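You operate a simulated robot arm through the tools that you are given. There is no shell and no other tool.

You run a simulated robot arm. Do the job below in one go: nothing can be reset, and whatever is moved stays where it is left.

JOB
Move the pressed pack into the wedge clamp and wedge it.
Fine: it is in the hand press: green button once, then tray out; set the pack lengthwise at the clamp's open end, push it in to the stop, wedge home; other packs stay.

The check looks at the end state, three seconds after you hand in, the way a careful person would. Anything else that was tipped, shoved, dropped, spilled or broken makes it a failure.

ROBOT AND FRAMES
A 7-joint arm with a two-finger parallel gripper, fixed in place. Base frame: the origin is at the foot of the arm, x ahead of it, y to its left, z up; the work surface is at about z = 0. Lengths are in m, angles in rad, forces in N, time in s.
With the tool pointing down near the work surface it reaches from about 0.24 to 0.62 m from the base axis. Its first joint turns from -1.152 to 1.152 rad. Payload 2.6 kg.
Tool frame: the origin (TCP) lies between the finger pads and is the grasp point; the fingertips stand 0.03 m ahead of it; z points along the fingers, y is the line along which they close. The gripper opens to 0.094 m. The fingers are 0.028 m wide and 0.01 m thick; the gripper's body (0.05 by 0.096 m) begins 0.055 m behind the TCP.
Orientation is that of the tool frame in the base frame, as a unit quaternion [x, y, z, w]. With the fingers straight down and closing along the base's y, the tool's x points along the base's -x, its y along +y and its z along -z.

CONTROLS
- The arm moves only by the tool drive_tool. Its argument "targets" is a list that holds one entry, the list of rows, each a list of 7 numbers: the shift along the tool's x, y, z in m, then the turn, a rotation vector about the tool's x, y, z in rad, then the gripper command, from -1 (fully open) to 1 (shut), values between in proportion. In form: [[[x, y, z, rx, ry, rz, fingers], ...]]. A call has 1 to 20 rows; each row is the pose to reach, as a shift and turn from the pose commanded when the call began, along the tool's axes at that moment. Rows are played at 5 a second. More than 0.05 m and 0.15 rad between two rows, or a gripper value outside its range, and nothing of the call is played. Where a pose cannot be reached the arm comes as near as it can. A force on the tool above 90 N (or 10 N above the force at the start of the call, whichever is more), or a blocked arm, ends the call early, and 0.2 s more pass. Each finger travels about 0.072 m/s and halts on what it meets, pressing with about 23 N; the grip force reading is that of the motor and also rises with nothing between the fingers. The clock runs only during rows and for 0.2 s after the last one: add rows that repeat a pose to give the fingers time. The reply holds the time, the measured pose of the TCP, the force on the tool along the base axes, the opening and the grip force, in the units named above and with some noise, with the torque about the TCP (base axes, N m) and any sound that the robot's microphone picked up, and new pictures: "pictures" is both (left out), scene, wrist or none.
- Cameras (640 x 400 px; columns grow to the right, rows downward): "scene" is fixed at [0.0463, 0.4339, 0.5393]; the picture's right is [-0.62, -0.79, 0.00], its down [-0.55, 0.43, -0.72] and it looks along [0.57, -0.44, -0.69] (base axes); focal length 248 px, centre (320, 200). "wrist" rides on the gripper at [0.076, 0.014, -0.102] in the tool frame; the picture's right is [-0.18, 0.98, 0.00], its down [-0.75, -0.14, -0.64] and it looks along [-0.63, -0.12, 0.77] (tool axes); focal length 243 px, centre (320, 200). There is no depth. A picture from a camera that has moved, and an enlarged one, comes with that camera's place and axes in the base frame and with its lens. The place of the scene camera against the robot may be out by one fixed shift of up to 0.025 m in any direction.
- enlarge(camera, box): a new picture of the part [left, top, right, bottom] of that camera's present view, enlarged. It takes no simulated time.
- finish_job(): hands the job in; it is judged then, once.

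Places have to be worked out from the pictures, the camera data and where the tool is seen. Open the gripper and draw the arm clear of the work before you hand the job in, unless the task says otherwise.

The tools are called after "Call:" as a command line: name --argument value ..., lists and objects as JSON in quotes. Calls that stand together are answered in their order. drive_tool: Moves the arm, as the interface text tells. Its arguments: {"type":"object","properties":{"targets":{"type":"array"},"pictures":{"type":"string","enum":["both","scene","wrist","none"]}},"required":["targets"]} The other tools are called the same way: enlarge (camera, box) takes an enlarged picture of a part of a camera's view; finish_job () hands the job in.

At the start:

```text
time: 0.0
tool_pos: [0.3514, -0.117, 0.3386]
ee_rot: [-0.001, 1.0, 0.0, 0.001]
force: [-0.6, 0.3, -0.3]
wrist_torque: [0.01, 0.0, -0.02]
finger_gap: 0.094
finger_force: 0.1
```

scene: 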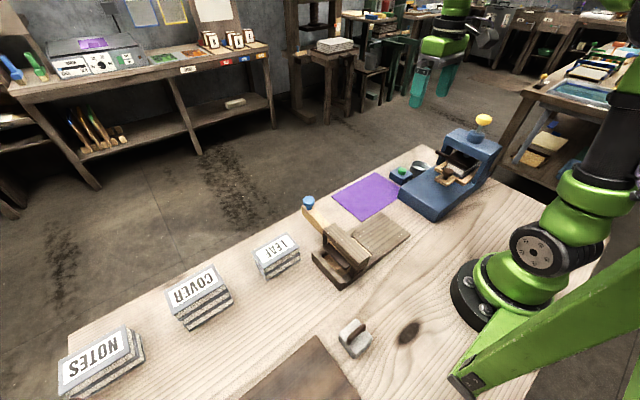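
wrist: 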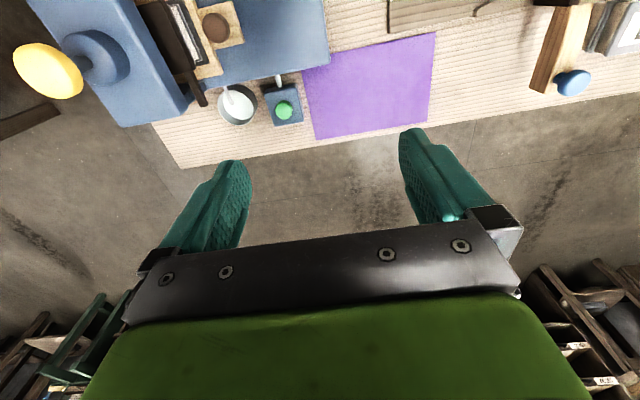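

I start by looking closely at the press, the button and the clamp before moving anything.

Call:
enlarge --camera "scene" --box '[370, 100, 530, 230]'

Call:
enlarge --camera "scene" --box '[280, 180, 440, 310]'

Call:
enlarge --camera "wrist" --box '[0, 0, 320, 200]'

Call:
enlarge --camera "scene" --box '[320, 300, 440, 375]'

```text
3.08 times, centred on (450, 165) of scene
camera zoom: at [0.0463, 0.4339, 0.5393], right [-0.62, -0.79, 0.0], down [-0.55, 0.43, -0.72], along [0.57, -0.44, -0.69], focal length 763 px, centre (-80, 308)
```

zoom: 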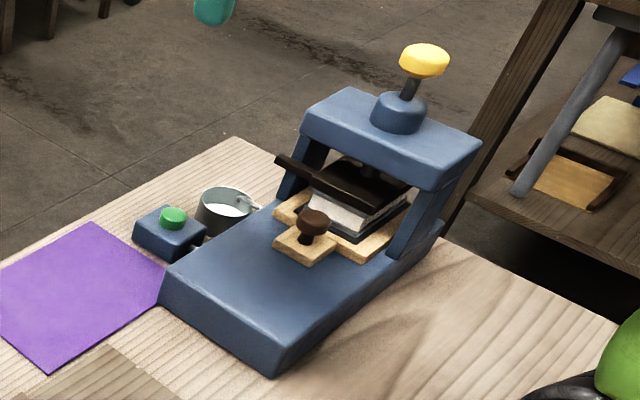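

```text
3.08 times, centred on (360, 245) of scene
camera zoom: at [0.0463, 0.4339, 0.5393], right [-0.62, -0.79, 0.0], down [-0.55, 0.43, -0.72], along [0.57, -0.44, -0.69], focal length 763 px, centre (197, 62)
```

zoom: 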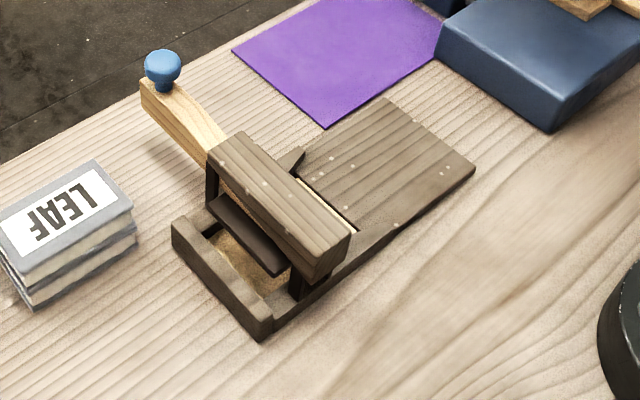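

```text
2.00 times, centred on (160, 100) of wrist
camera zoom: at [0.2744, -0.1038, 0.4412], right [0.18, 0.98, 0.0], down [0.75, -0.14, 0.64], along [0.63, -0.12, -0.77], focal length 485 px, centre (640, 400)
```

zoom: 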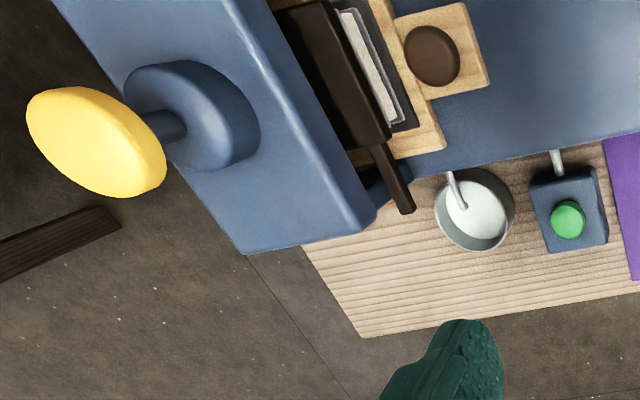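

```text
5.33 times, centred on (380, 338) of scene
camera zoom: at [0.0463, 0.4339, 0.5393], right [-0.62, -0.79, 0.0], down [-0.55, 0.43, -0.72], along [0.57, -0.44, -0.69], focal length 1323 px, centre (0, -533)
```

zoom: 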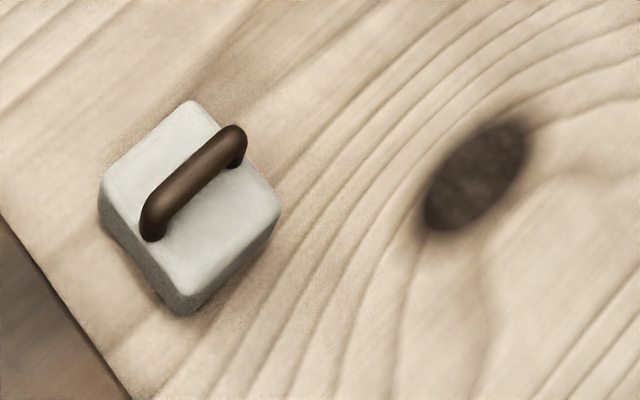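

The readings put the green button near (0.40, -0.19, 0.04), the tray knob near (0.28, -0.23, 0.09), and the yellow press knob near (0.28, -0.33, 0.23). I'll turn the wrist so its camera faces the press along -y, staying high, to get a clear front view.

Call:
drive_tool --targets '[[[0.005, 0, 0, 0, 0, 0.14, -1], [0.01, 0, 0, 0, 0, 0.28, -1], [0.015, 0, 0, 0, 0, 0.42, -1], [0.02, 0, 0, 0, 0, 0.56, -1], [0.025, 0, 0, 0, 0, 0.7, -1], [0.03, 0, 0, 0, 0, 0.84, -1], [0.035, 0, 0, 0, 0, 0.98, -1], [0.04, 0, 0, 0, 0, 1.12, -1], [0.045, 0, 0, 0, 0, 1.26, -1], [0.05, 0, 0, 0, 0, 1.4, -1], [0.05, 0, 0, 0, 0, 1.5, -1], [0.05, 0, 0, 0, 0, 1.57, -1], [0.05, 0, 0, 0, 0, 1.57, -1]]]'

```text
time: 2.8
tool_pos: [0.3001, -0.1166, 0.3386]
ee_rot: [0.707, 0.707, -0.001, 0.001]
force: [0.3, 1.0, 0.2]
wrist_torque: [0.01, -0.03, 0.04]
finger_gap: 0.0938
finger_force: 0.1
camera wrist: at [0.3151, -0.0421, 0.441], right [0.98, -0.19, 0.0], down [-0.14, -0.75, 0.64], along [-0.12, -0.63, -0.77], focal length 243 px, centre (320, 200)
```

scene: 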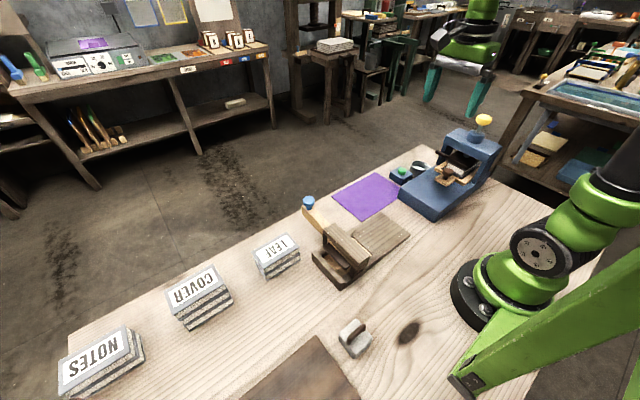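
wrist: 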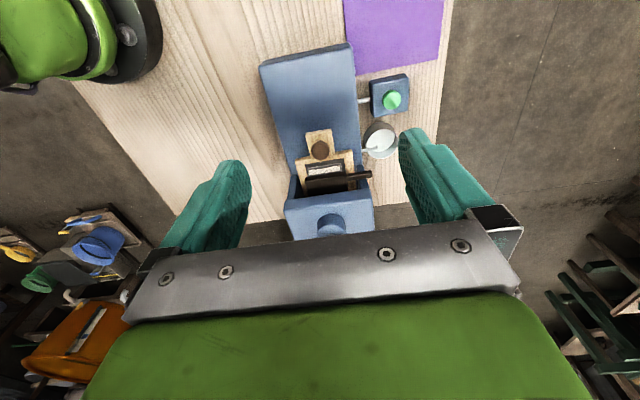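

Call:
enlarge --camera "wrist" --box '[240, 20, 440, 245]'

```text
1.78 times, centred on (340, 132) of wrist
camera zoom: at [0.3151, -0.0421, 0.441], right [0.98, -0.19, 0.0], down [-0.14, -0.75, 0.64], along [-0.12, -0.63, -0.77], focal length 431 px, centre (284, 320)
```

zoom: 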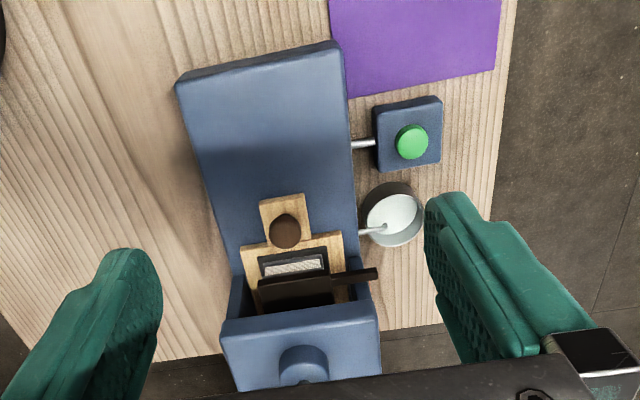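

The press is aligned with the base axes, with its front edge at y≈-0.10 and its bed spanning x≈0.22–0.35. I'll shut the fingers and hover over the green button at about (0.403, -0.186).

Call:
drive_tool --targets '[[[-0.017, 0.026, 0.0, 0, 0, 0, 0], [-0.034, 0.052, 0.0, 0, 0, 0, 1], [-0.052, 0.078, 0.01, 0, 0, 0, 1], [-0.0694, 0.103, 0.03, 0, 0, 0, 1], [-0.0694, 0.103, 0.07, 0, 0, 0, 1], [-0.0694, 0.103, 0.11, 0, 0, 0, 1], [-0.0694, 0.103, 0.15, 0, 0, 0, 1], [-0.0694, 0.103, 0.19, 0, 0, 0, 1], [-0.0694, 0.103, 0.22, 0, 0, 0, 1], [-0.0694, 0.103, 0.22, 0, 0, 0, 1]]]'

```text
time: 5.0
tool_pos: [0.4027, -0.1881, 0.117]
ee_rot: [0.707, 0.707, 0.0, 0.001]
force: [0.7, 0.1, -0.4]
wrist_torque: [0.0, -0.01, -0.02]
finger_gap: 0.0
finger_force: 22.7
camera wrist: at [0.4157, -0.1117, 0.22], right [0.98, -0.18, 0.0], down [-0.14, -0.75, 0.64], along [-0.12, -0.63, -0.77], focal length 243 px, centre (320, 200)
```

scene: 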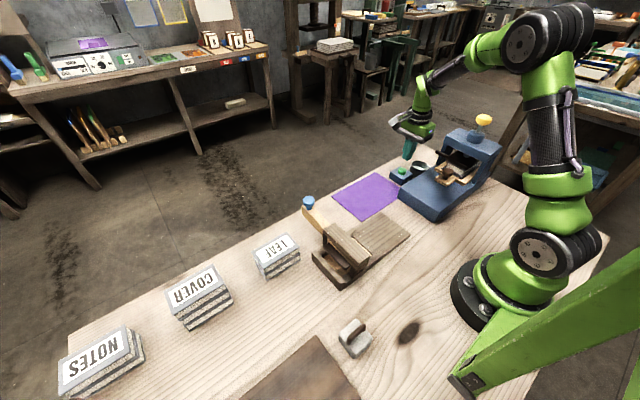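
wrist: 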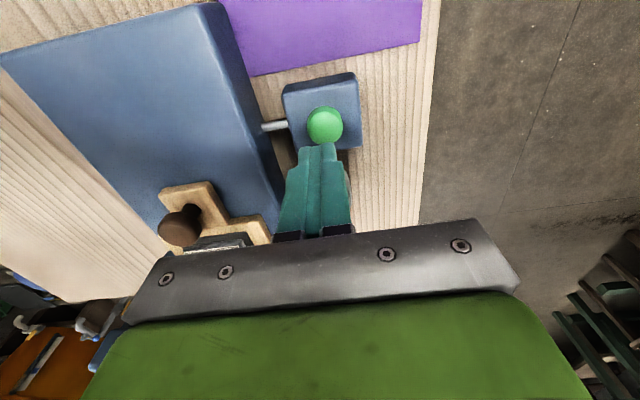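

The closed tips sit just over the button, which now looks to be at (0.405, -0.186) with its top around z 0.04. I'll descend to just above it.

Call:
drive_tool --targets '[[[0.002, 0.002, 0.015, 0, 0, 0, 1], [0.002, 0.002, 0.028, 0, 0, 0, 1], [0.002, 0.002, 0.034, 0, 0, 0, 1], [0.002, 0.002, 0.034, 0, 0, 0, 1]]]'

Call:
enlarge --camera "wrist" --box '[240, 60, 420, 180]'

Call:
enlarge --camera "scene" --box '[360, 120, 480, 210]'

```text
time: 6.0
tool_pos: [0.4051, -0.1848, 0.0845]
ee_rot: [0.707, 0.707, 0.0, 0.0]
force: [0.0, -0.1, -0.5]
wrist_torque: [-0.02, 0.0, 0.0]
finger_gap: 0.0001
finger_force: 22.9
camera wrist: at [0.4192, -0.11, 0.1862], right [0.98, -0.18, 0.0], down [-0.14, -0.75, 0.64], along [-0.12, -0.63, -0.77], focal length 243 px, centre (320, 200)
```

scene: 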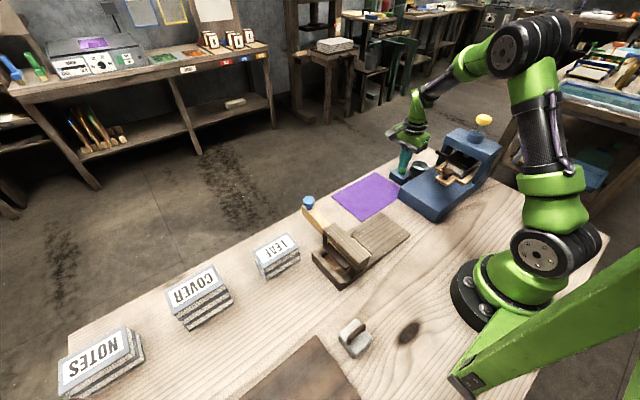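
wrist: 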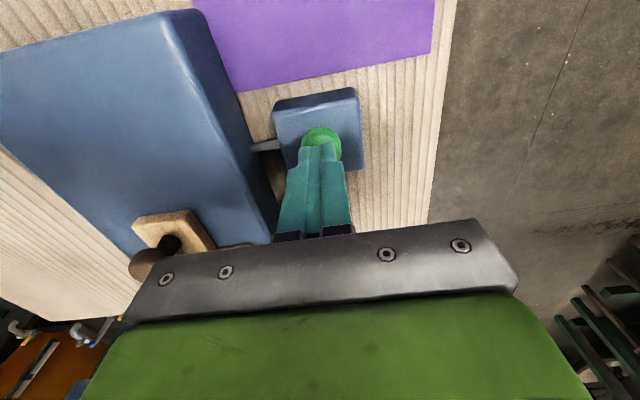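

```text
3.33 times, centred on (330, 120) of wrist
camera zoom: at [0.4192, -0.11, 0.1862], right [0.98, -0.18, 0.0], down [-0.14, -0.75, 0.64], along [-0.12, -0.63, -0.77], focal length 809 px, centre (287, 467)
```

zoom: 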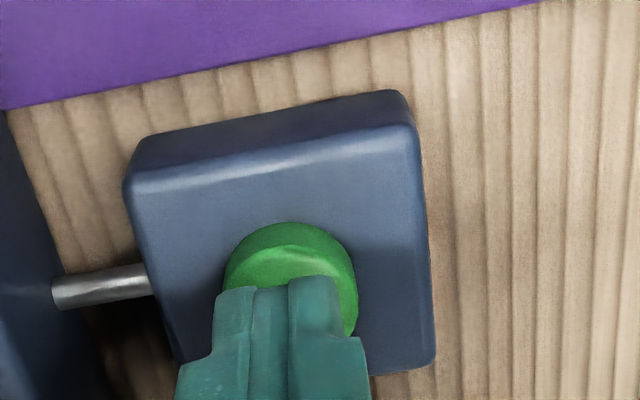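

```text
4.44 times, centred on (420, 165) of scene
camera zoom: at [0.0463, 0.4339, 0.5393], right [-0.62, -0.79, 0.0], down [-0.55, 0.43, -0.72], along [0.57, -0.44, -0.69], focal length 1102 px, centre (-124, 356)
```

zoom: 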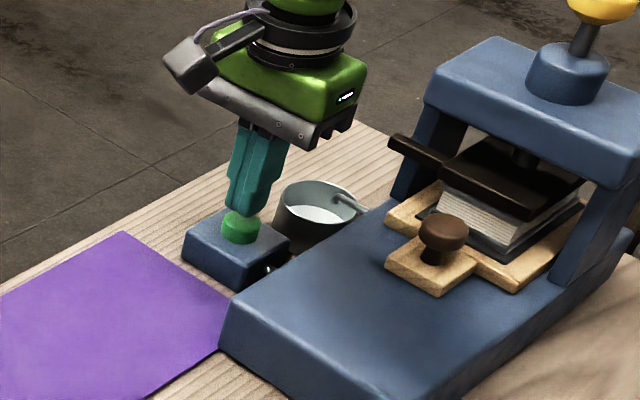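

The tips are over the green button and almost touching it. I'll press down in small steps and watch the force and sound.

Call:
drive_tool --targets '[[[0, 0, 0.003, 0, 0, 0, 1], [0, 0, 0.006, 0, 0, 0, 1], [0, 0, 0.009, 0, 0, 0, 1]]]' --pictures "scene"

```text
time: 6.8
tool_pos: [0.4062, -0.1849, 0.0766]
ee_rot: [0.707, 0.707, 0.0, 0.0]
force: [-0.3, 0.0, -0.2]
wrist_torque: [0.05, -0.04, 0.03]
finger_gap: 0.0
finger_force: 22.7
```

scene: 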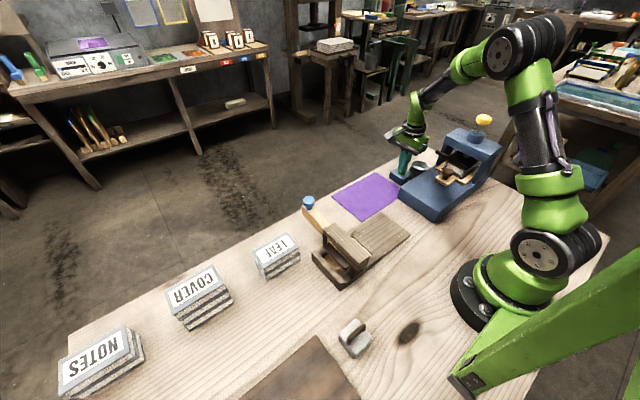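

There is still no contact with the tips at about z 0.046. I'll keep going down in small steps.

Call:
drive_tool --targets '[[[0, 0, 0.003, 0, 0, 0, 1], [0, 0, 0.005, 0, 0, 0, 1], [0, 0, 0.007, 0, 0, 0, 1]]]' --pictures "scene"

Call:
enlarge --camera "scene" --box '[360, 120, 480, 210]'

```text
time: 7.6
tool_pos: [0.4061, -0.1846, 0.0689]
ee_rot: [0.708, 0.707, 0.0, -0.001]
force: [1.6, 0.9, 3.9]
wrist_torque: [0.02, -0.01, 0.0]
finger_gap: 0.0
finger_force: 23.2
heard: click
```

scene: 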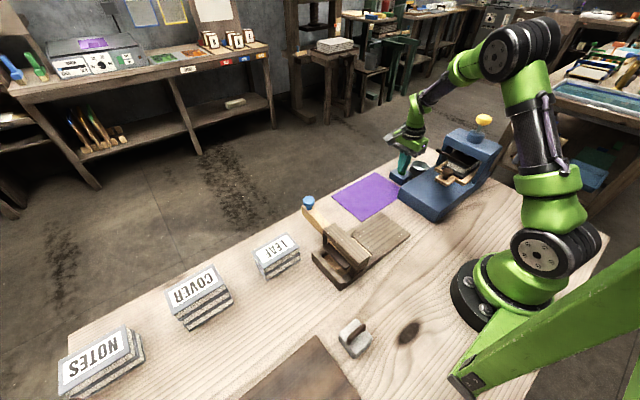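

```text
4.44 times, centred on (420, 165) of scene
camera zoom: at [0.0463, 0.4339, 0.5393], right [-0.62, -0.79, 0.0], down [-0.55, 0.43, -0.72], along [0.57, -0.44, -0.69], focal length 1102 px, centre (-124, 356)
```

zoom: 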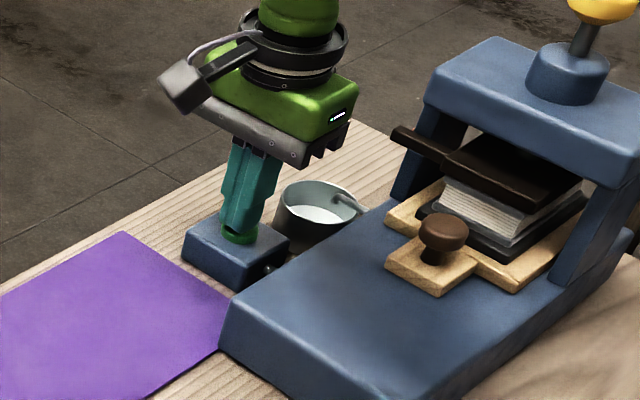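

A click was heard and the platen has begun to lift off the pack. I'll withdraw straight up and see what the press does.

Call:
drive_tool --targets '[[[0, 0, -0.02, 0, 0, 0, 1], [0, 0, -0.06, 0, 0, 0, 1], [0, 0, -0.1, 0, 0, 0, 1], [0, 0, -0.14, 0, 0, 0, 1], [0, 0, -0.18, 0, 0, 0, 1], [0, 0, -0.2, 0, 0, 0, 1], [0, 0, -0.2, 0, 0, 0, 1]]]'

Call:
enlarge --camera "scene" --box '[380, 100, 520, 220]'

```text
time: 9.2
tool_pos: [0.4049, -0.1841, 0.2677]
ee_rot: [0.707, 0.707, 0.001, 0.0]
force: [-0.2, -0.7, -0.4]
wrist_torque: [0.01, 0.01, -0.03]
finger_gap: 0.0002
finger_force: 23.0
camera wrist: at [0.4192, -0.1094, 0.3711], right [0.98, -0.18, 0.0], down [-0.14, -0.75, 0.64], along [-0.12, -0.63, -0.77], focal length 243 px, centre (320, 200)
```

scene: 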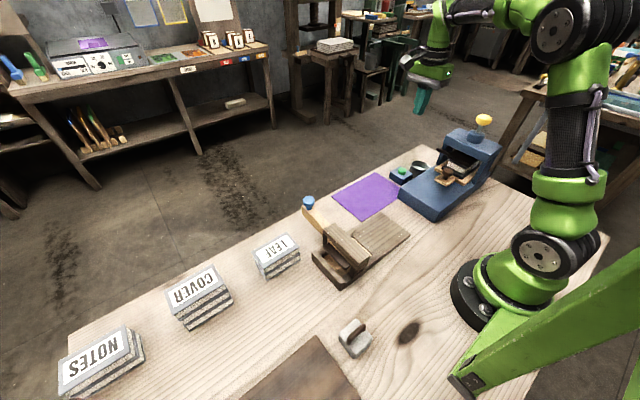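
wrist: 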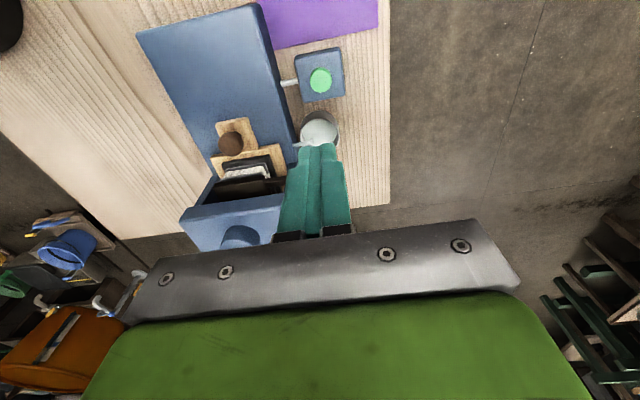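

```text
3.33 times, centred on (450, 160) of scene
camera zoom: at [0.0463, 0.4339, 0.5393], right [-0.62, -0.79, 0.0], down [-0.55, 0.43, -0.72], along [0.57, -0.44, -0.69], focal length 827 px, centre (-113, 333)
```

zoom: 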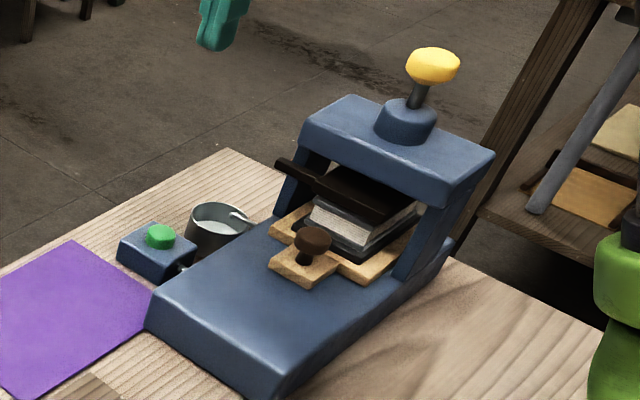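

The platen has lifted about a centimetre. I'll move in front of the press with fingers open to look underneath it at the pack and tray.

Call:
drive_tool --targets '[[[0.02, -0.026, 0, 0, 0, 0, 0], [0.04, -0.052, 0, 0, 0, 0, -1], [0.06, -0.078, 0.01, 0, 0, 0, -1], [0.075, -0.104, 0.02, 0, 0, 0, -1], [0.084, -0.13, 0.035, 0, 0, 0, -1], [0.084, -0.13, 0.048, 0, 0, 0, -1], [0.084, -0.13, 0.048, 0, 0, 0, -1], [0.084, -0.13, 0.048, 0, 0, 0, -1]]]'

Call:
enlarge --camera "wrist" --box '[220, 20, 420, 240]'

Call:
enlarge --camera "scene" --box '[380, 100, 520, 220]'

```text
time: 11.0
tool_pos: [0.277, -0.0986, 0.2221]
ee_rot: [0.707, 0.707, 0.0, 0.0]
force: [-0.3, 0.5, -0.7]
wrist_torque: [-0.03, -0.04, -0.03]
finger_gap: 0.094
finger_force: 0.1
camera wrist: at [0.2909, -0.0246, 0.3237], right [0.98, -0.18, 0.0], down [-0.14, -0.75, 0.64], along [-0.12, -0.63, -0.77], focal length 243 px, centre (320, 200)
```

scene: 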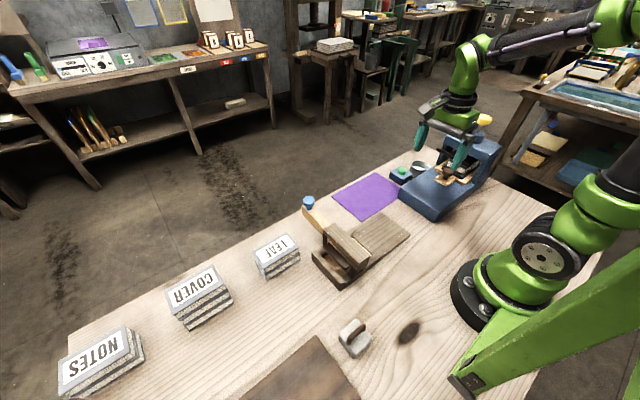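
wrist: 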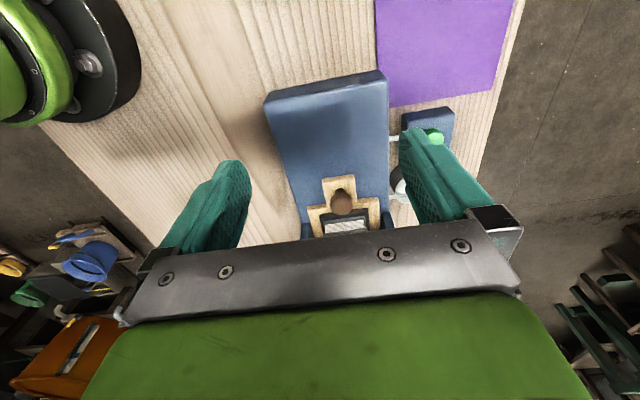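

```text
1.82 times, centred on (320, 130) of wrist
camera zoom: at [0.2909, -0.0246, 0.3237], right [0.98, -0.18, 0.0], down [-0.14, -0.75, 0.64], along [-0.12, -0.63, -0.77], focal length 441 px, centre (320, 327)
```

zoom: 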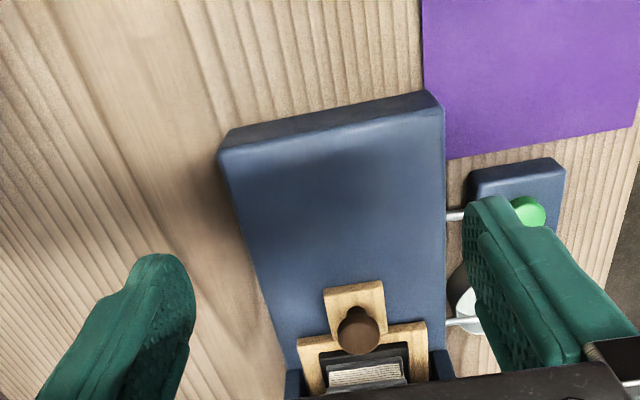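

```text
3.33 times, centred on (450, 160) of scene
camera zoom: at [0.0463, 0.4339, 0.5393], right [-0.62, -0.79, 0.0], down [-0.55, 0.43, -0.72], along [0.57, -0.44, -0.69], focal length 827 px, centre (-113, 333)
```

zoom: 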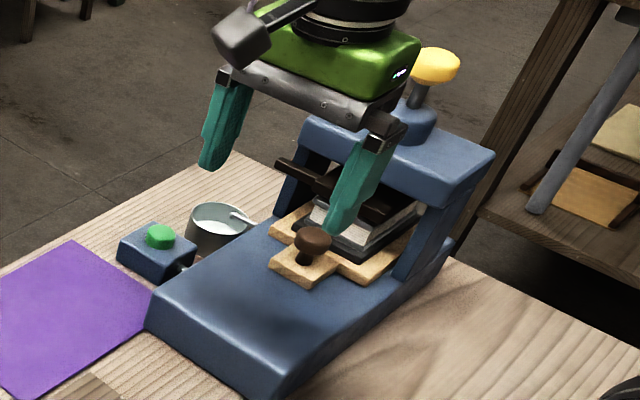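

The platen has stopped about 1 cm clear of the pack. I place the tray knob head at about (0.280, -0.231, 0.079) and the press beam front at y≈-0.275. I'll approach above the knob with the fingers part-open across x.

Call:
drive_tool --targets '[[[-0.04, 0.001, 0, 0, 0, 0, -0.3], [-0.08, 0.002, 0, 0, 0, 0, -0.3], [-0.115, 0.003, 0, 0, 0, 0, -0.3], [-0.1304, 0.0035, 0.02, 0, 0, 0, -0.3], [-0.1304, 0.0035, 0.06, 0, 0, 0, -0.3], [-0.1304, 0.0035, 0.09, 0, 0, 0, -0.3], [-0.1304, 0.0035, 0.107, 0, 0, 0, -0.3], [-0.1304, 0.0035, 0.107, 0, 0, 0, -0.3]]]'

Call:
enlarge --camera "wrist" --box '[220, 60, 420, 240]'

Call:
enlarge --camera "scene" --box '[400, 110, 520, 210]'

```text
time: 12.8
tool_pos: [0.2793, -0.2309, 0.1126]
ee_rot: [0.707, 0.707, 0.0, 0.0]
force: [0.4, 0.6, 0.1]
wrist_torque: [-0.02, -0.04, -0.01]
finger_gap: 0.0609
finger_force: 0.0
camera wrist: at [0.2942, -0.1557, 0.2162], right [0.98, -0.18, 0.0], down [-0.14, -0.75, 0.64], along [-0.12, -0.63, -0.77], focal length 243 px, centre (320, 200)
```

scene: 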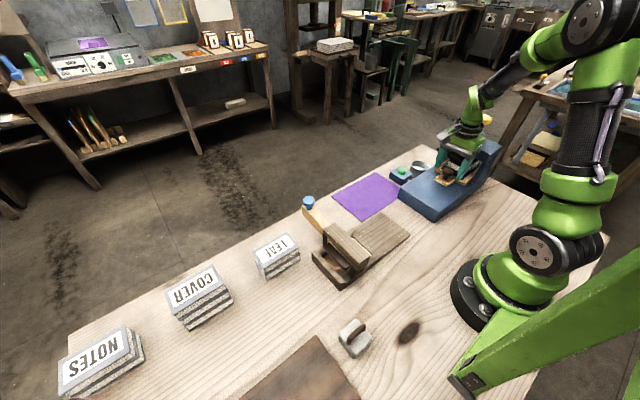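
wrist: 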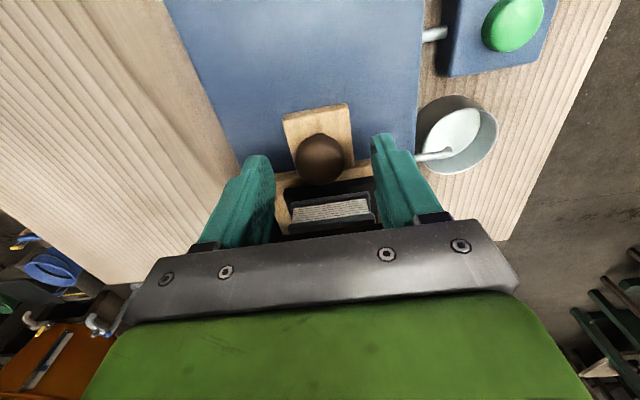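

```text
2.22 times, centred on (320, 150) of wrist
camera zoom: at [0.2942, -0.1557, 0.2162], right [0.98, -0.18, 0.0], down [-0.14, -0.75, 0.64], along [-0.12, -0.63, -0.77], focal length 539 px, centre (320, 311)
```

zoom: 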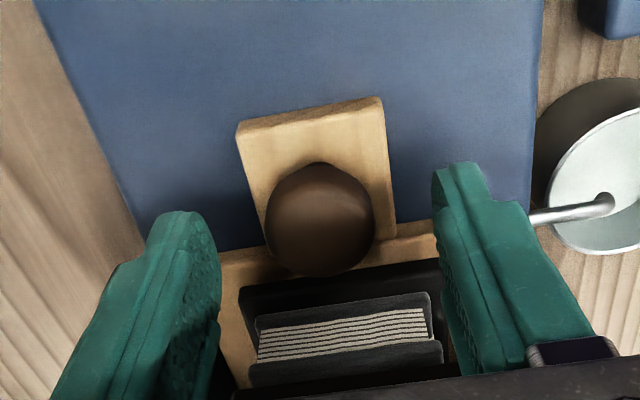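

```text
4.00 times, centred on (460, 160) of scene
camera zoom: at [0.0463, 0.4339, 0.5393], right [-0.62, -0.79, 0.0], down [-0.55, 0.43, -0.72], along [0.57, -0.44, -0.69], focal length 992 px, centre (-240, 360)
```

zoom: 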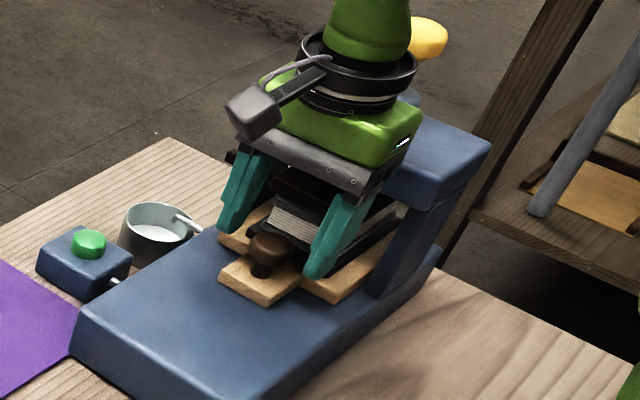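

The knob is centred between the fingers. I'll lower until the tips are at about z 0.065, flanking the knob head.

Call:
drive_tool --targets '[[[0, 0, 0.006, 0, 0, 0, -0.3], [-0.001, 0, 0.012, 0, 0, 0, -0.3], [-0.001, 0, 0.018, 0, 0, 0, -0.3], [-0.001, 0, 0.018, 0, 0, 0, -0.3]]]'

Call:
enlarge --camera "wrist" --box '[220, 60, 420, 240]'

Call:
enlarge --camera "scene" --box '[400, 110, 520, 210]'

```text
time: 13.8
tool_pos: [0.2785, -0.2319, 0.095]
ee_rot: [0.708, 0.707, 0.0, 0.0]
force: [0.1, 0.7, -0.7]
wrist_torque: [0.01, -0.02, -0.01]
finger_gap: 0.0612
finger_force: 0.0
camera wrist: at [0.2932, -0.157, 0.1981], right [0.98, -0.18, 0.0], down [-0.14, -0.75, 0.64], along [-0.12, -0.63, -0.77], focal length 243 px, centre (320, 200)
```

scene: 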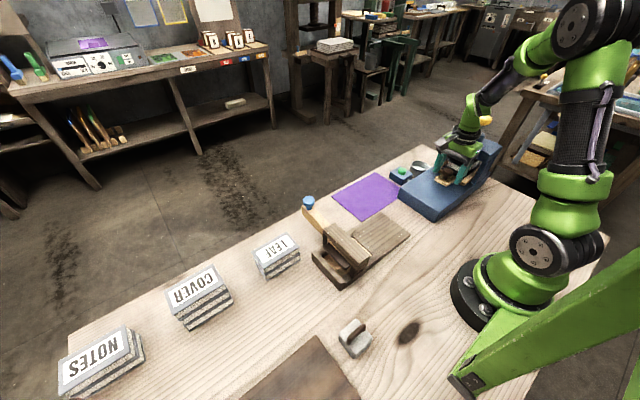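
wrist: 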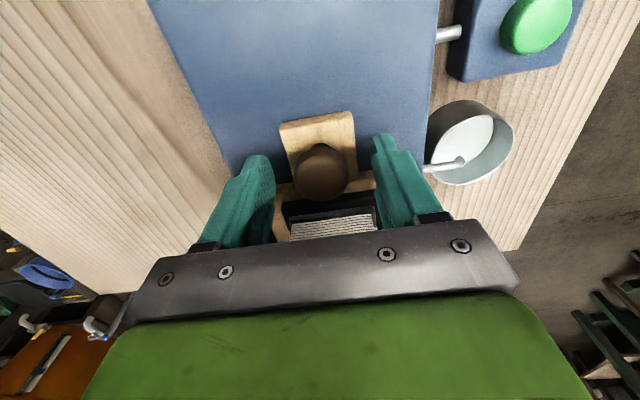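

```text
2.22 times, centred on (320, 150) of wrist
camera zoom: at [0.2932, -0.157, 0.1981], right [0.98, -0.18, 0.0], down [-0.14, -0.75, 0.64], along [-0.12, -0.63, -0.77], focal length 539 px, centre (320, 311)
```

zoom: 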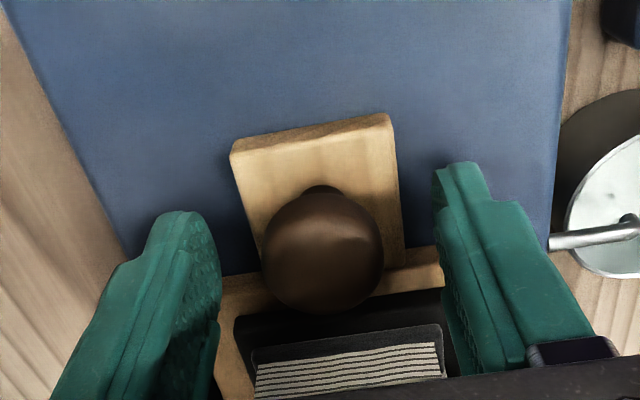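

```text
4.00 times, centred on (460, 160) of scene
camera zoom: at [0.0463, 0.4339, 0.5393], right [-0.62, -0.79, 0.0], down [-0.55, 0.43, -0.72], along [0.57, -0.44, -0.69], focal length 992 px, centre (-240, 360)
```

zoom: 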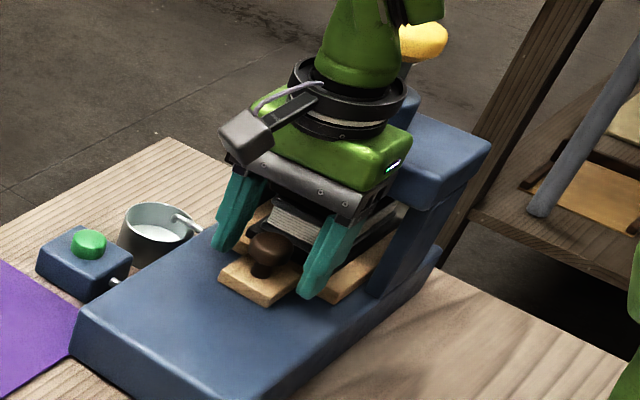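

The fingers flank the knob head. I'll close on it.

Call:
drive_tool --targets '[[[0, 0.001, 0, 0, 0, 0, 0.2], [0, 0.001, 0, 0, 0, 0, 0.6], [0, 0.001, 0, 0, 0, 0, 0.6], [0, 0.001, 0, 0, 0, 0, 0.6]]]' --pictures "wrist"

```text
time: 14.8
tool_pos: [0.2801, -0.2321, 0.0946]
ee_rot: [0.707, 0.707, 0.001, 0.0]
force: [1.2, 0.7, -1.2]
wrist_torque: [-0.02, -0.01, 0.05]
finger_gap: 0.0292
finger_force: 45.2
camera wrist: at [0.2943, -0.1567, 0.1979], right [0.98, -0.18, 0.0], down [-0.14, -0.75, 0.64], along [-0.12, -0.63, -0.77], focal length 243 px, centre (320, 200)
```

wrist: 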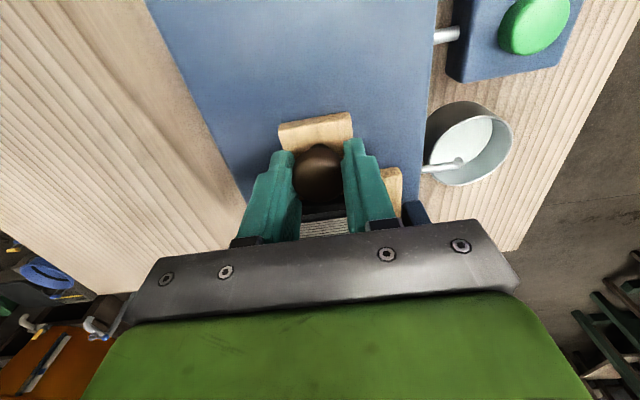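

The gripper holds the knob at a 29 mm gap. I'll start drawing the tray out along +y gently.

Call:
drive_tool --targets '[[[0.006, 0.001, 0, 0, 0, 0, 0.6], [0.012, 0.001, 0, 0, 0, 0, 0.6], [0.02, 0.001, 0, 0, 0, 0, 0.6], [0.028, 0.001, 0, 0, 0, 0, 0.6], [0.036, 0.001, 0, 0, 0, 0, 0.6]]]'

Call:
enlarge --camera "scene" --box '[380, 110, 520, 220]'

```text
time: 16.0
tool_pos: [0.2798, -0.195, 0.0952]
ee_rot: [0.707, 0.707, 0.0, 0.0]
force: [-12.0, -0.2, -2.7]
wrist_torque: [-0.18, 0.11, 0.05]
finger_gap: 0.0293
finger_force: 44.8
camera wrist: at [0.2947, -0.1202, 0.198], right [0.98, -0.19, 0.0], down [-0.14, -0.75, 0.64], along [-0.12, -0.63, -0.77], focal length 243 px, centre (320, 200)
```

scene: 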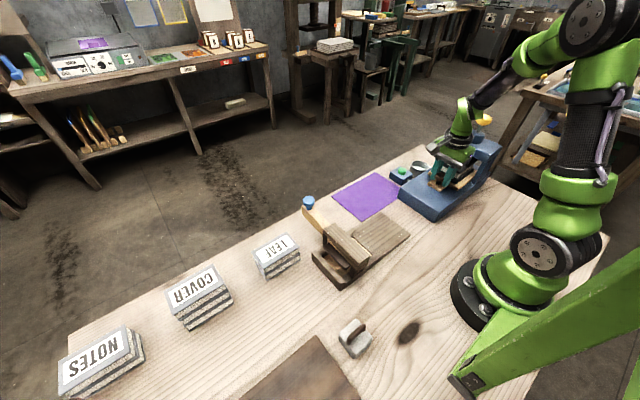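
wrist: 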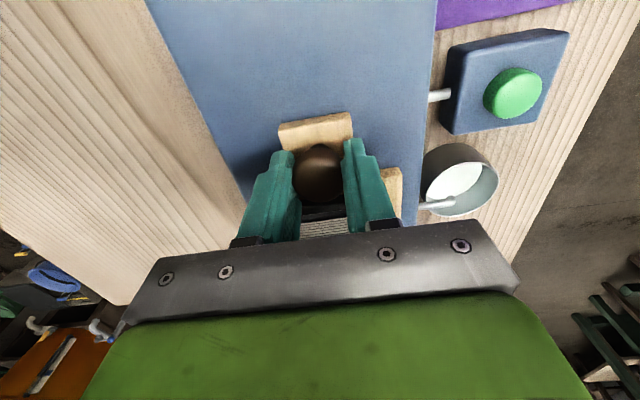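

```text
3.64 times, centred on (450, 165) of scene
camera zoom: at [0.0463, 0.4339, 0.5393], right [-0.62, -0.79, 0.0], down [-0.55, 0.43, -0.72], along [0.57, -0.44, -0.69], focal length 902 px, centre (-153, 327)
```

zoom: 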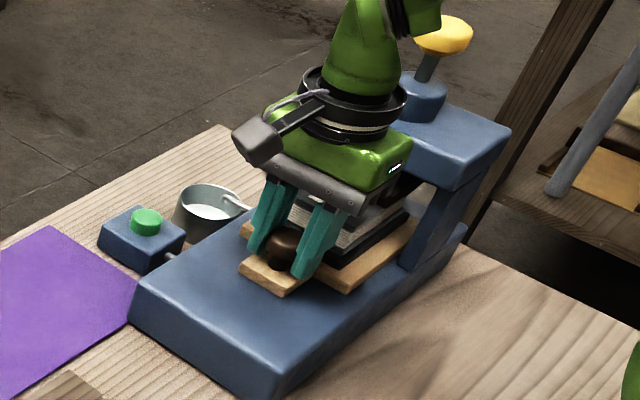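

The tray slides out cleanly, with 12 N of side load because I'm holding slightly too far toward +x. I'll ease the tool toward -x and keep pulling.

Call:
drive_tool --targets '[[[0.008, -0.001, 0, 0, 0, 0, 0.6], [0.016, -0.0015, 0, 0, 0, 0, 0.6], [0.024, -0.002, 0, 0, 0, 0, 0.6], [0.032, -0.002, 0, 0, 0, 0, 0.6], [0.04, -0.002, 0, 0, 0, 0, 0.6]]]'

Call:
enlarge --camera "scene" --box '[380, 110, 520, 220]'

```text
time: 17.2
tool_pos: [0.28, -0.1561, 0.0953]
ee_rot: [0.707, 0.707, 0.001, 0.0]
force: [-4.3, -1.0, -1.9]
wrist_torque: [0.35, 0.09, -0.14]
finger_gap: 0.0292
finger_force: 44.9
camera wrist: at [0.2941, -0.0808, 0.1979], right [0.98, -0.18, 0.0], down [-0.14, -0.75, 0.64], along [-0.12, -0.63, -0.77], focal length 243 px, centre (320, 200)
```

scene: 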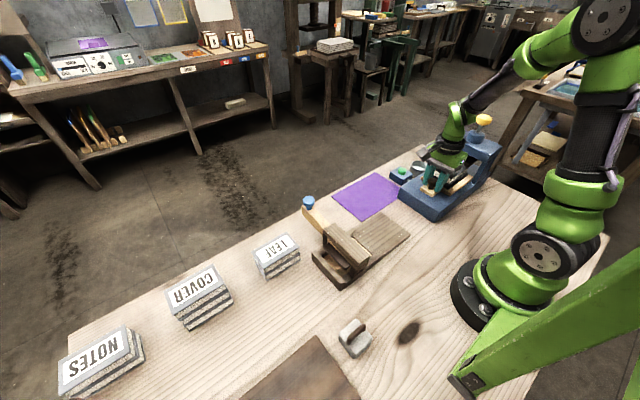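
wrist: 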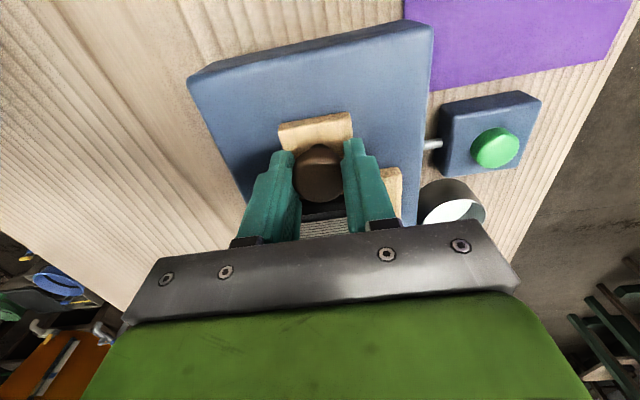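

```text
3.64 times, centred on (450, 165) of scene
camera zoom: at [0.0463, 0.4339, 0.5393], right [-0.62, -0.79, 0.0], down [-0.55, 0.43, -0.72], along [0.57, -0.44, -0.69], focal length 902 px, centre (-153, 327)
```

zoom: 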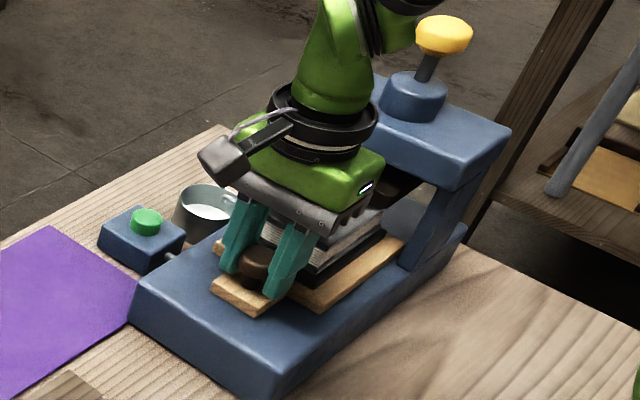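

The tray is about 77 mm out, with its back end just clearing the beam. I'll pull slightly further while watching for a stop.

Call:
drive_tool --targets '[[[0.006, -0.001, 0, 0, 0, 0, 0.6], [0.012, -0.001, 0, 0, 0, 0, 0.6], [0.018, -0.001, 0, 0, 0, 0, 0.6], [0.024, -0.001, 0, 0, 0, 0, 0.6], [0.03, -0.001, 0, 0, 0, 0, 0.6]]]'

Call:
enlarge --camera "scene" --box '[380, 110, 520, 220]'

```text
time: 18.4
tool_pos: [0.2801, -0.1257, 0.0961]
ee_rot: [0.705, 0.709, 0.0, 0.003]
force: [44.9, -0.1, -43.1]
wrist_torque: [0.43, -0.2, -0.15]
finger_gap: 0.0293
finger_force: 44.7
camera wrist: at [0.2931, -0.0506, 0.1979], right [0.98, -0.18, 0.01], down [-0.14, -0.75, 0.64], along [-0.11, -0.63, -0.77], focal length 243 px, centre (320, 200)
```

scene: 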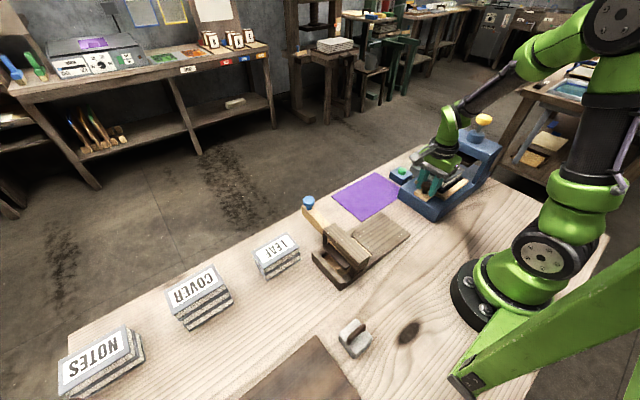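
wrist: 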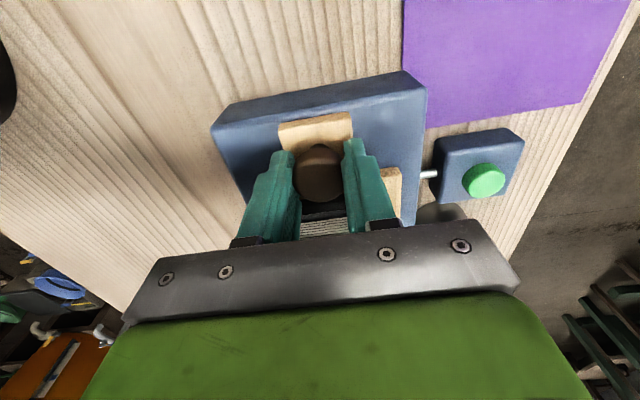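

```text
3.64 times, centred on (450, 165) of scene
camera zoom: at [0.0465, 0.4338, 0.5393], right [-0.62, -0.79, 0.0], down [-0.55, 0.43, -0.72], along [0.57, -0.44, -0.69], focal length 902 px, centre (-153, 327)
```

zoom: 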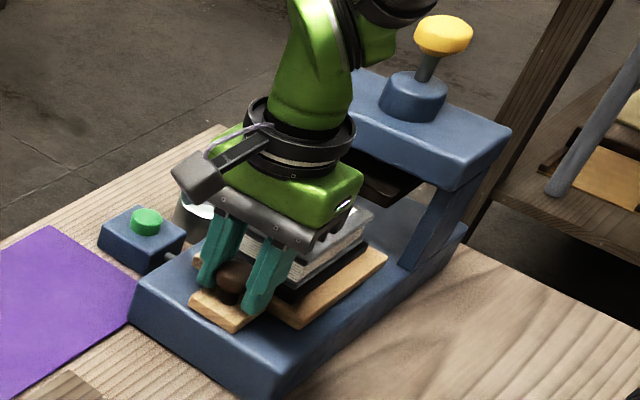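

The tray is about 107 mm out and the pack is clear of the beam, but there's an odd 45 N reading. I'll ease back a few millimetres and read the force again before letting go.

Call:
drive_tool --targets '[[[-0.002, 0.001, 0, 0, 0, 0, 0.6], [-0.003, 0.001, 0, 0, 0, 0, 0.6], [-0.003, 0.001, 0, 0, 0, 0, 0.6]]]' --pictures "none"

```text
time: 19.2
tool_pos: [0.28, -0.1301, 0.0957]
ee_rot: [0.705, 0.709, -0.001, 0.002]
force: [33.3, -0.4, -32.6]
wrist_torque: [-0.2, -0.27, 0.2]
finger_gap: 0.0292
finger_force: 44.7
```

The load falls as I move back, so the arm is close to a limit of its own here. I'll return another 7 mm so it's relaxed before letting go.

Call:
drive_tool --targets '[[[-0.003, 0, 0, 0, 0, 0, 0.6], [-0.006, 0, 0, 0, 0, 0, 0.6], [-0.008, 0, 0, 0, 0, 0, 0.6], [-0.008, 0, 0, 0, 0, 0, 0.6]]]' --pictures "none"

```text
time: 20.2
tool_pos: [0.2793, -0.1362, 0.0959]
ee_rot: [0.706, 0.708, 0.001, 0.003]
force: [36.5, 0.8, -35.5]
wrist_torque: [0.08, -0.31, -0.13]
finger_gap: 0.0292
finger_force: 44.9
```

The load stayed the same when I moved back, so it isn't a position limit. I'll hold still and look closely before deciding.

Call:
enlarge --camera "scene" --box '[400, 120, 500, 210]'

Call:
enlarge --camera "wrist" --box '[200, 60, 440, 250]'

Call:
enlarge --camera "scene" --box '[400, 0, 640, 400]'

```text
4.44 times, centred on (450, 165) of scene
camera zoom: at [0.0464, 0.4339, 0.5393], right [-0.62, -0.79, 0.0], down [-0.55, 0.43, -0.72], along [0.57, -0.44, -0.69], focal length 1102 px, centre (-258, 356)
```

zoom: 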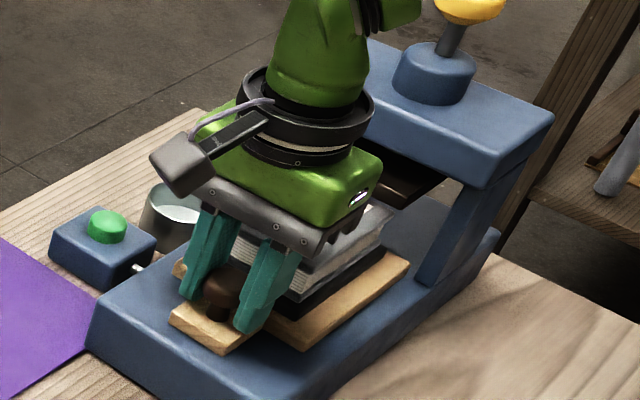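

```text
2.11 times, centred on (320, 155) of wrist
camera zoom: at [0.2936, -0.0612, 0.1981], right [0.98, -0.18, 0.0], down [-0.14, -0.75, 0.64], along [-0.11, -0.63, -0.77], focal length 511 px, centre (320, 295)
```

zoom: 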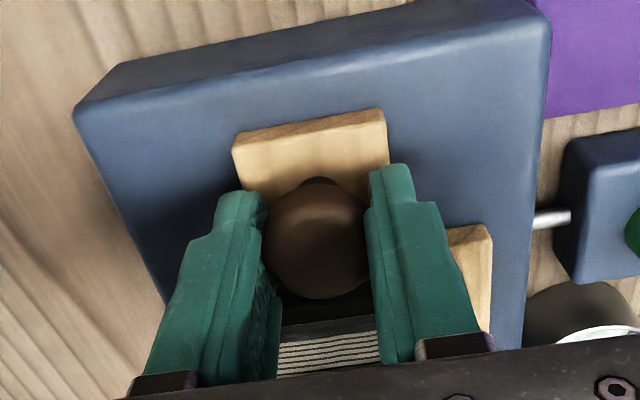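

```text
1.00 times, centred on (520, 200) of scene (not enlarged: the box is as wide or as high as the picture)
camera zoom: at [0.0464, 0.4339, 0.5393], right [-0.62, -0.79, 0.0], down [-0.55, 0.43, -0.72], along [0.57, -0.44, -0.69], focal length 248 px, centre (120, 200)
```

zoom: 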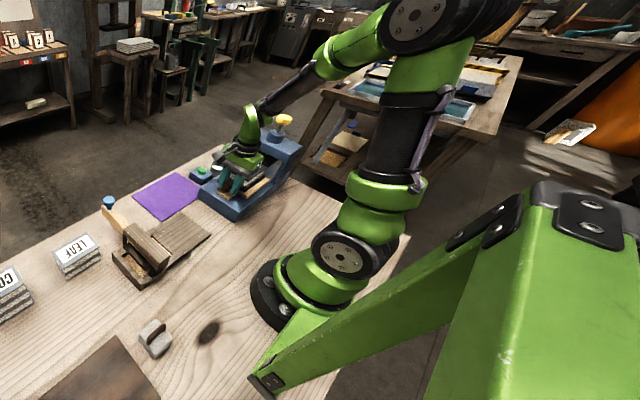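

Nothing is touching apart from the fingers on the knob, so this is strain stored in the grip against the tray's guides. I'll open the fingers just slightly.

Call:
drive_tool --targets '[[[0, 0, 0, 0, 0, 0, 0.3], [0, 0, 0, 0, 0, 0, 0.1], [0, 0, 0, 0, 0, 0, -0.1], [0, 0, 0, 0, 0, 0, -0.1]]]'

Call:
enlarge --camera "scene" --box '[400, 120, 500, 210]'

```text
time: 21.2
tool_pos: [0.2791, -0.1364, 0.095]
ee_rot: [0.707, 0.707, 0.0, 0.0]
force: [0.2, 1.1, -0.4]
wrist_torque: [0.0, -0.03, 0.0]
finger_gap: 0.0519
finger_force: 0.0
camera wrist: at [0.2929, -0.0612, 0.1983], right [0.98, -0.18, 0.0], down [-0.14, -0.75, 0.64], along [-0.12, -0.63, -0.77], focal length 243 px, centre (320, 200)
```

scene: 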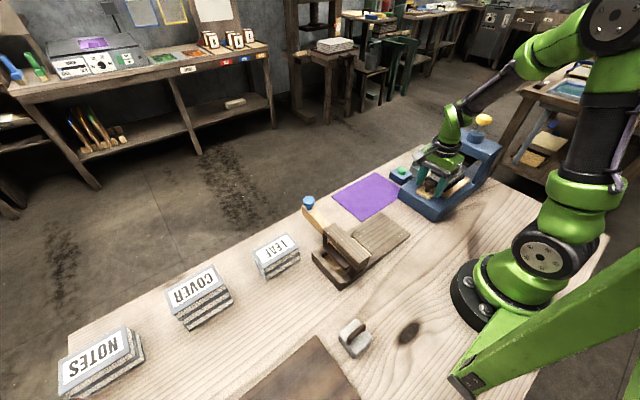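
wrist: 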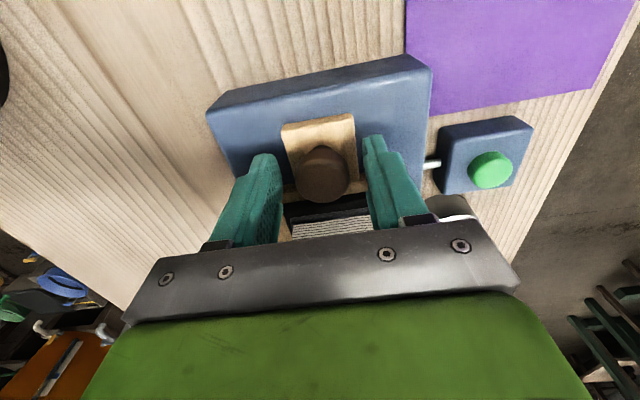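

```text
4.44 times, centred on (450, 165) of scene
camera zoom: at [0.0463, 0.4339, 0.5393], right [-0.62, -0.79, 0.0], down [-0.55, 0.43, -0.72], along [0.57, -0.44, -0.69], focal length 1102 px, centre (-258, 356)
```

zoom: 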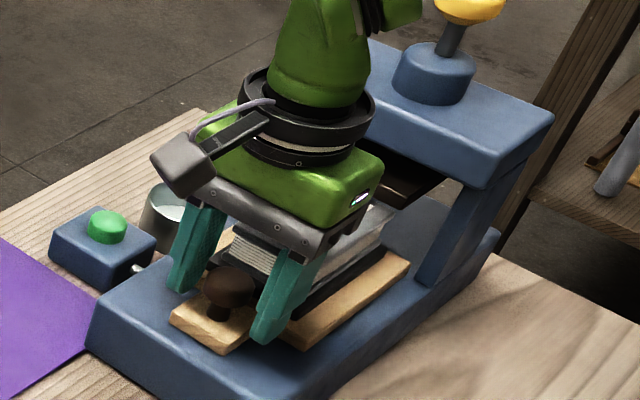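

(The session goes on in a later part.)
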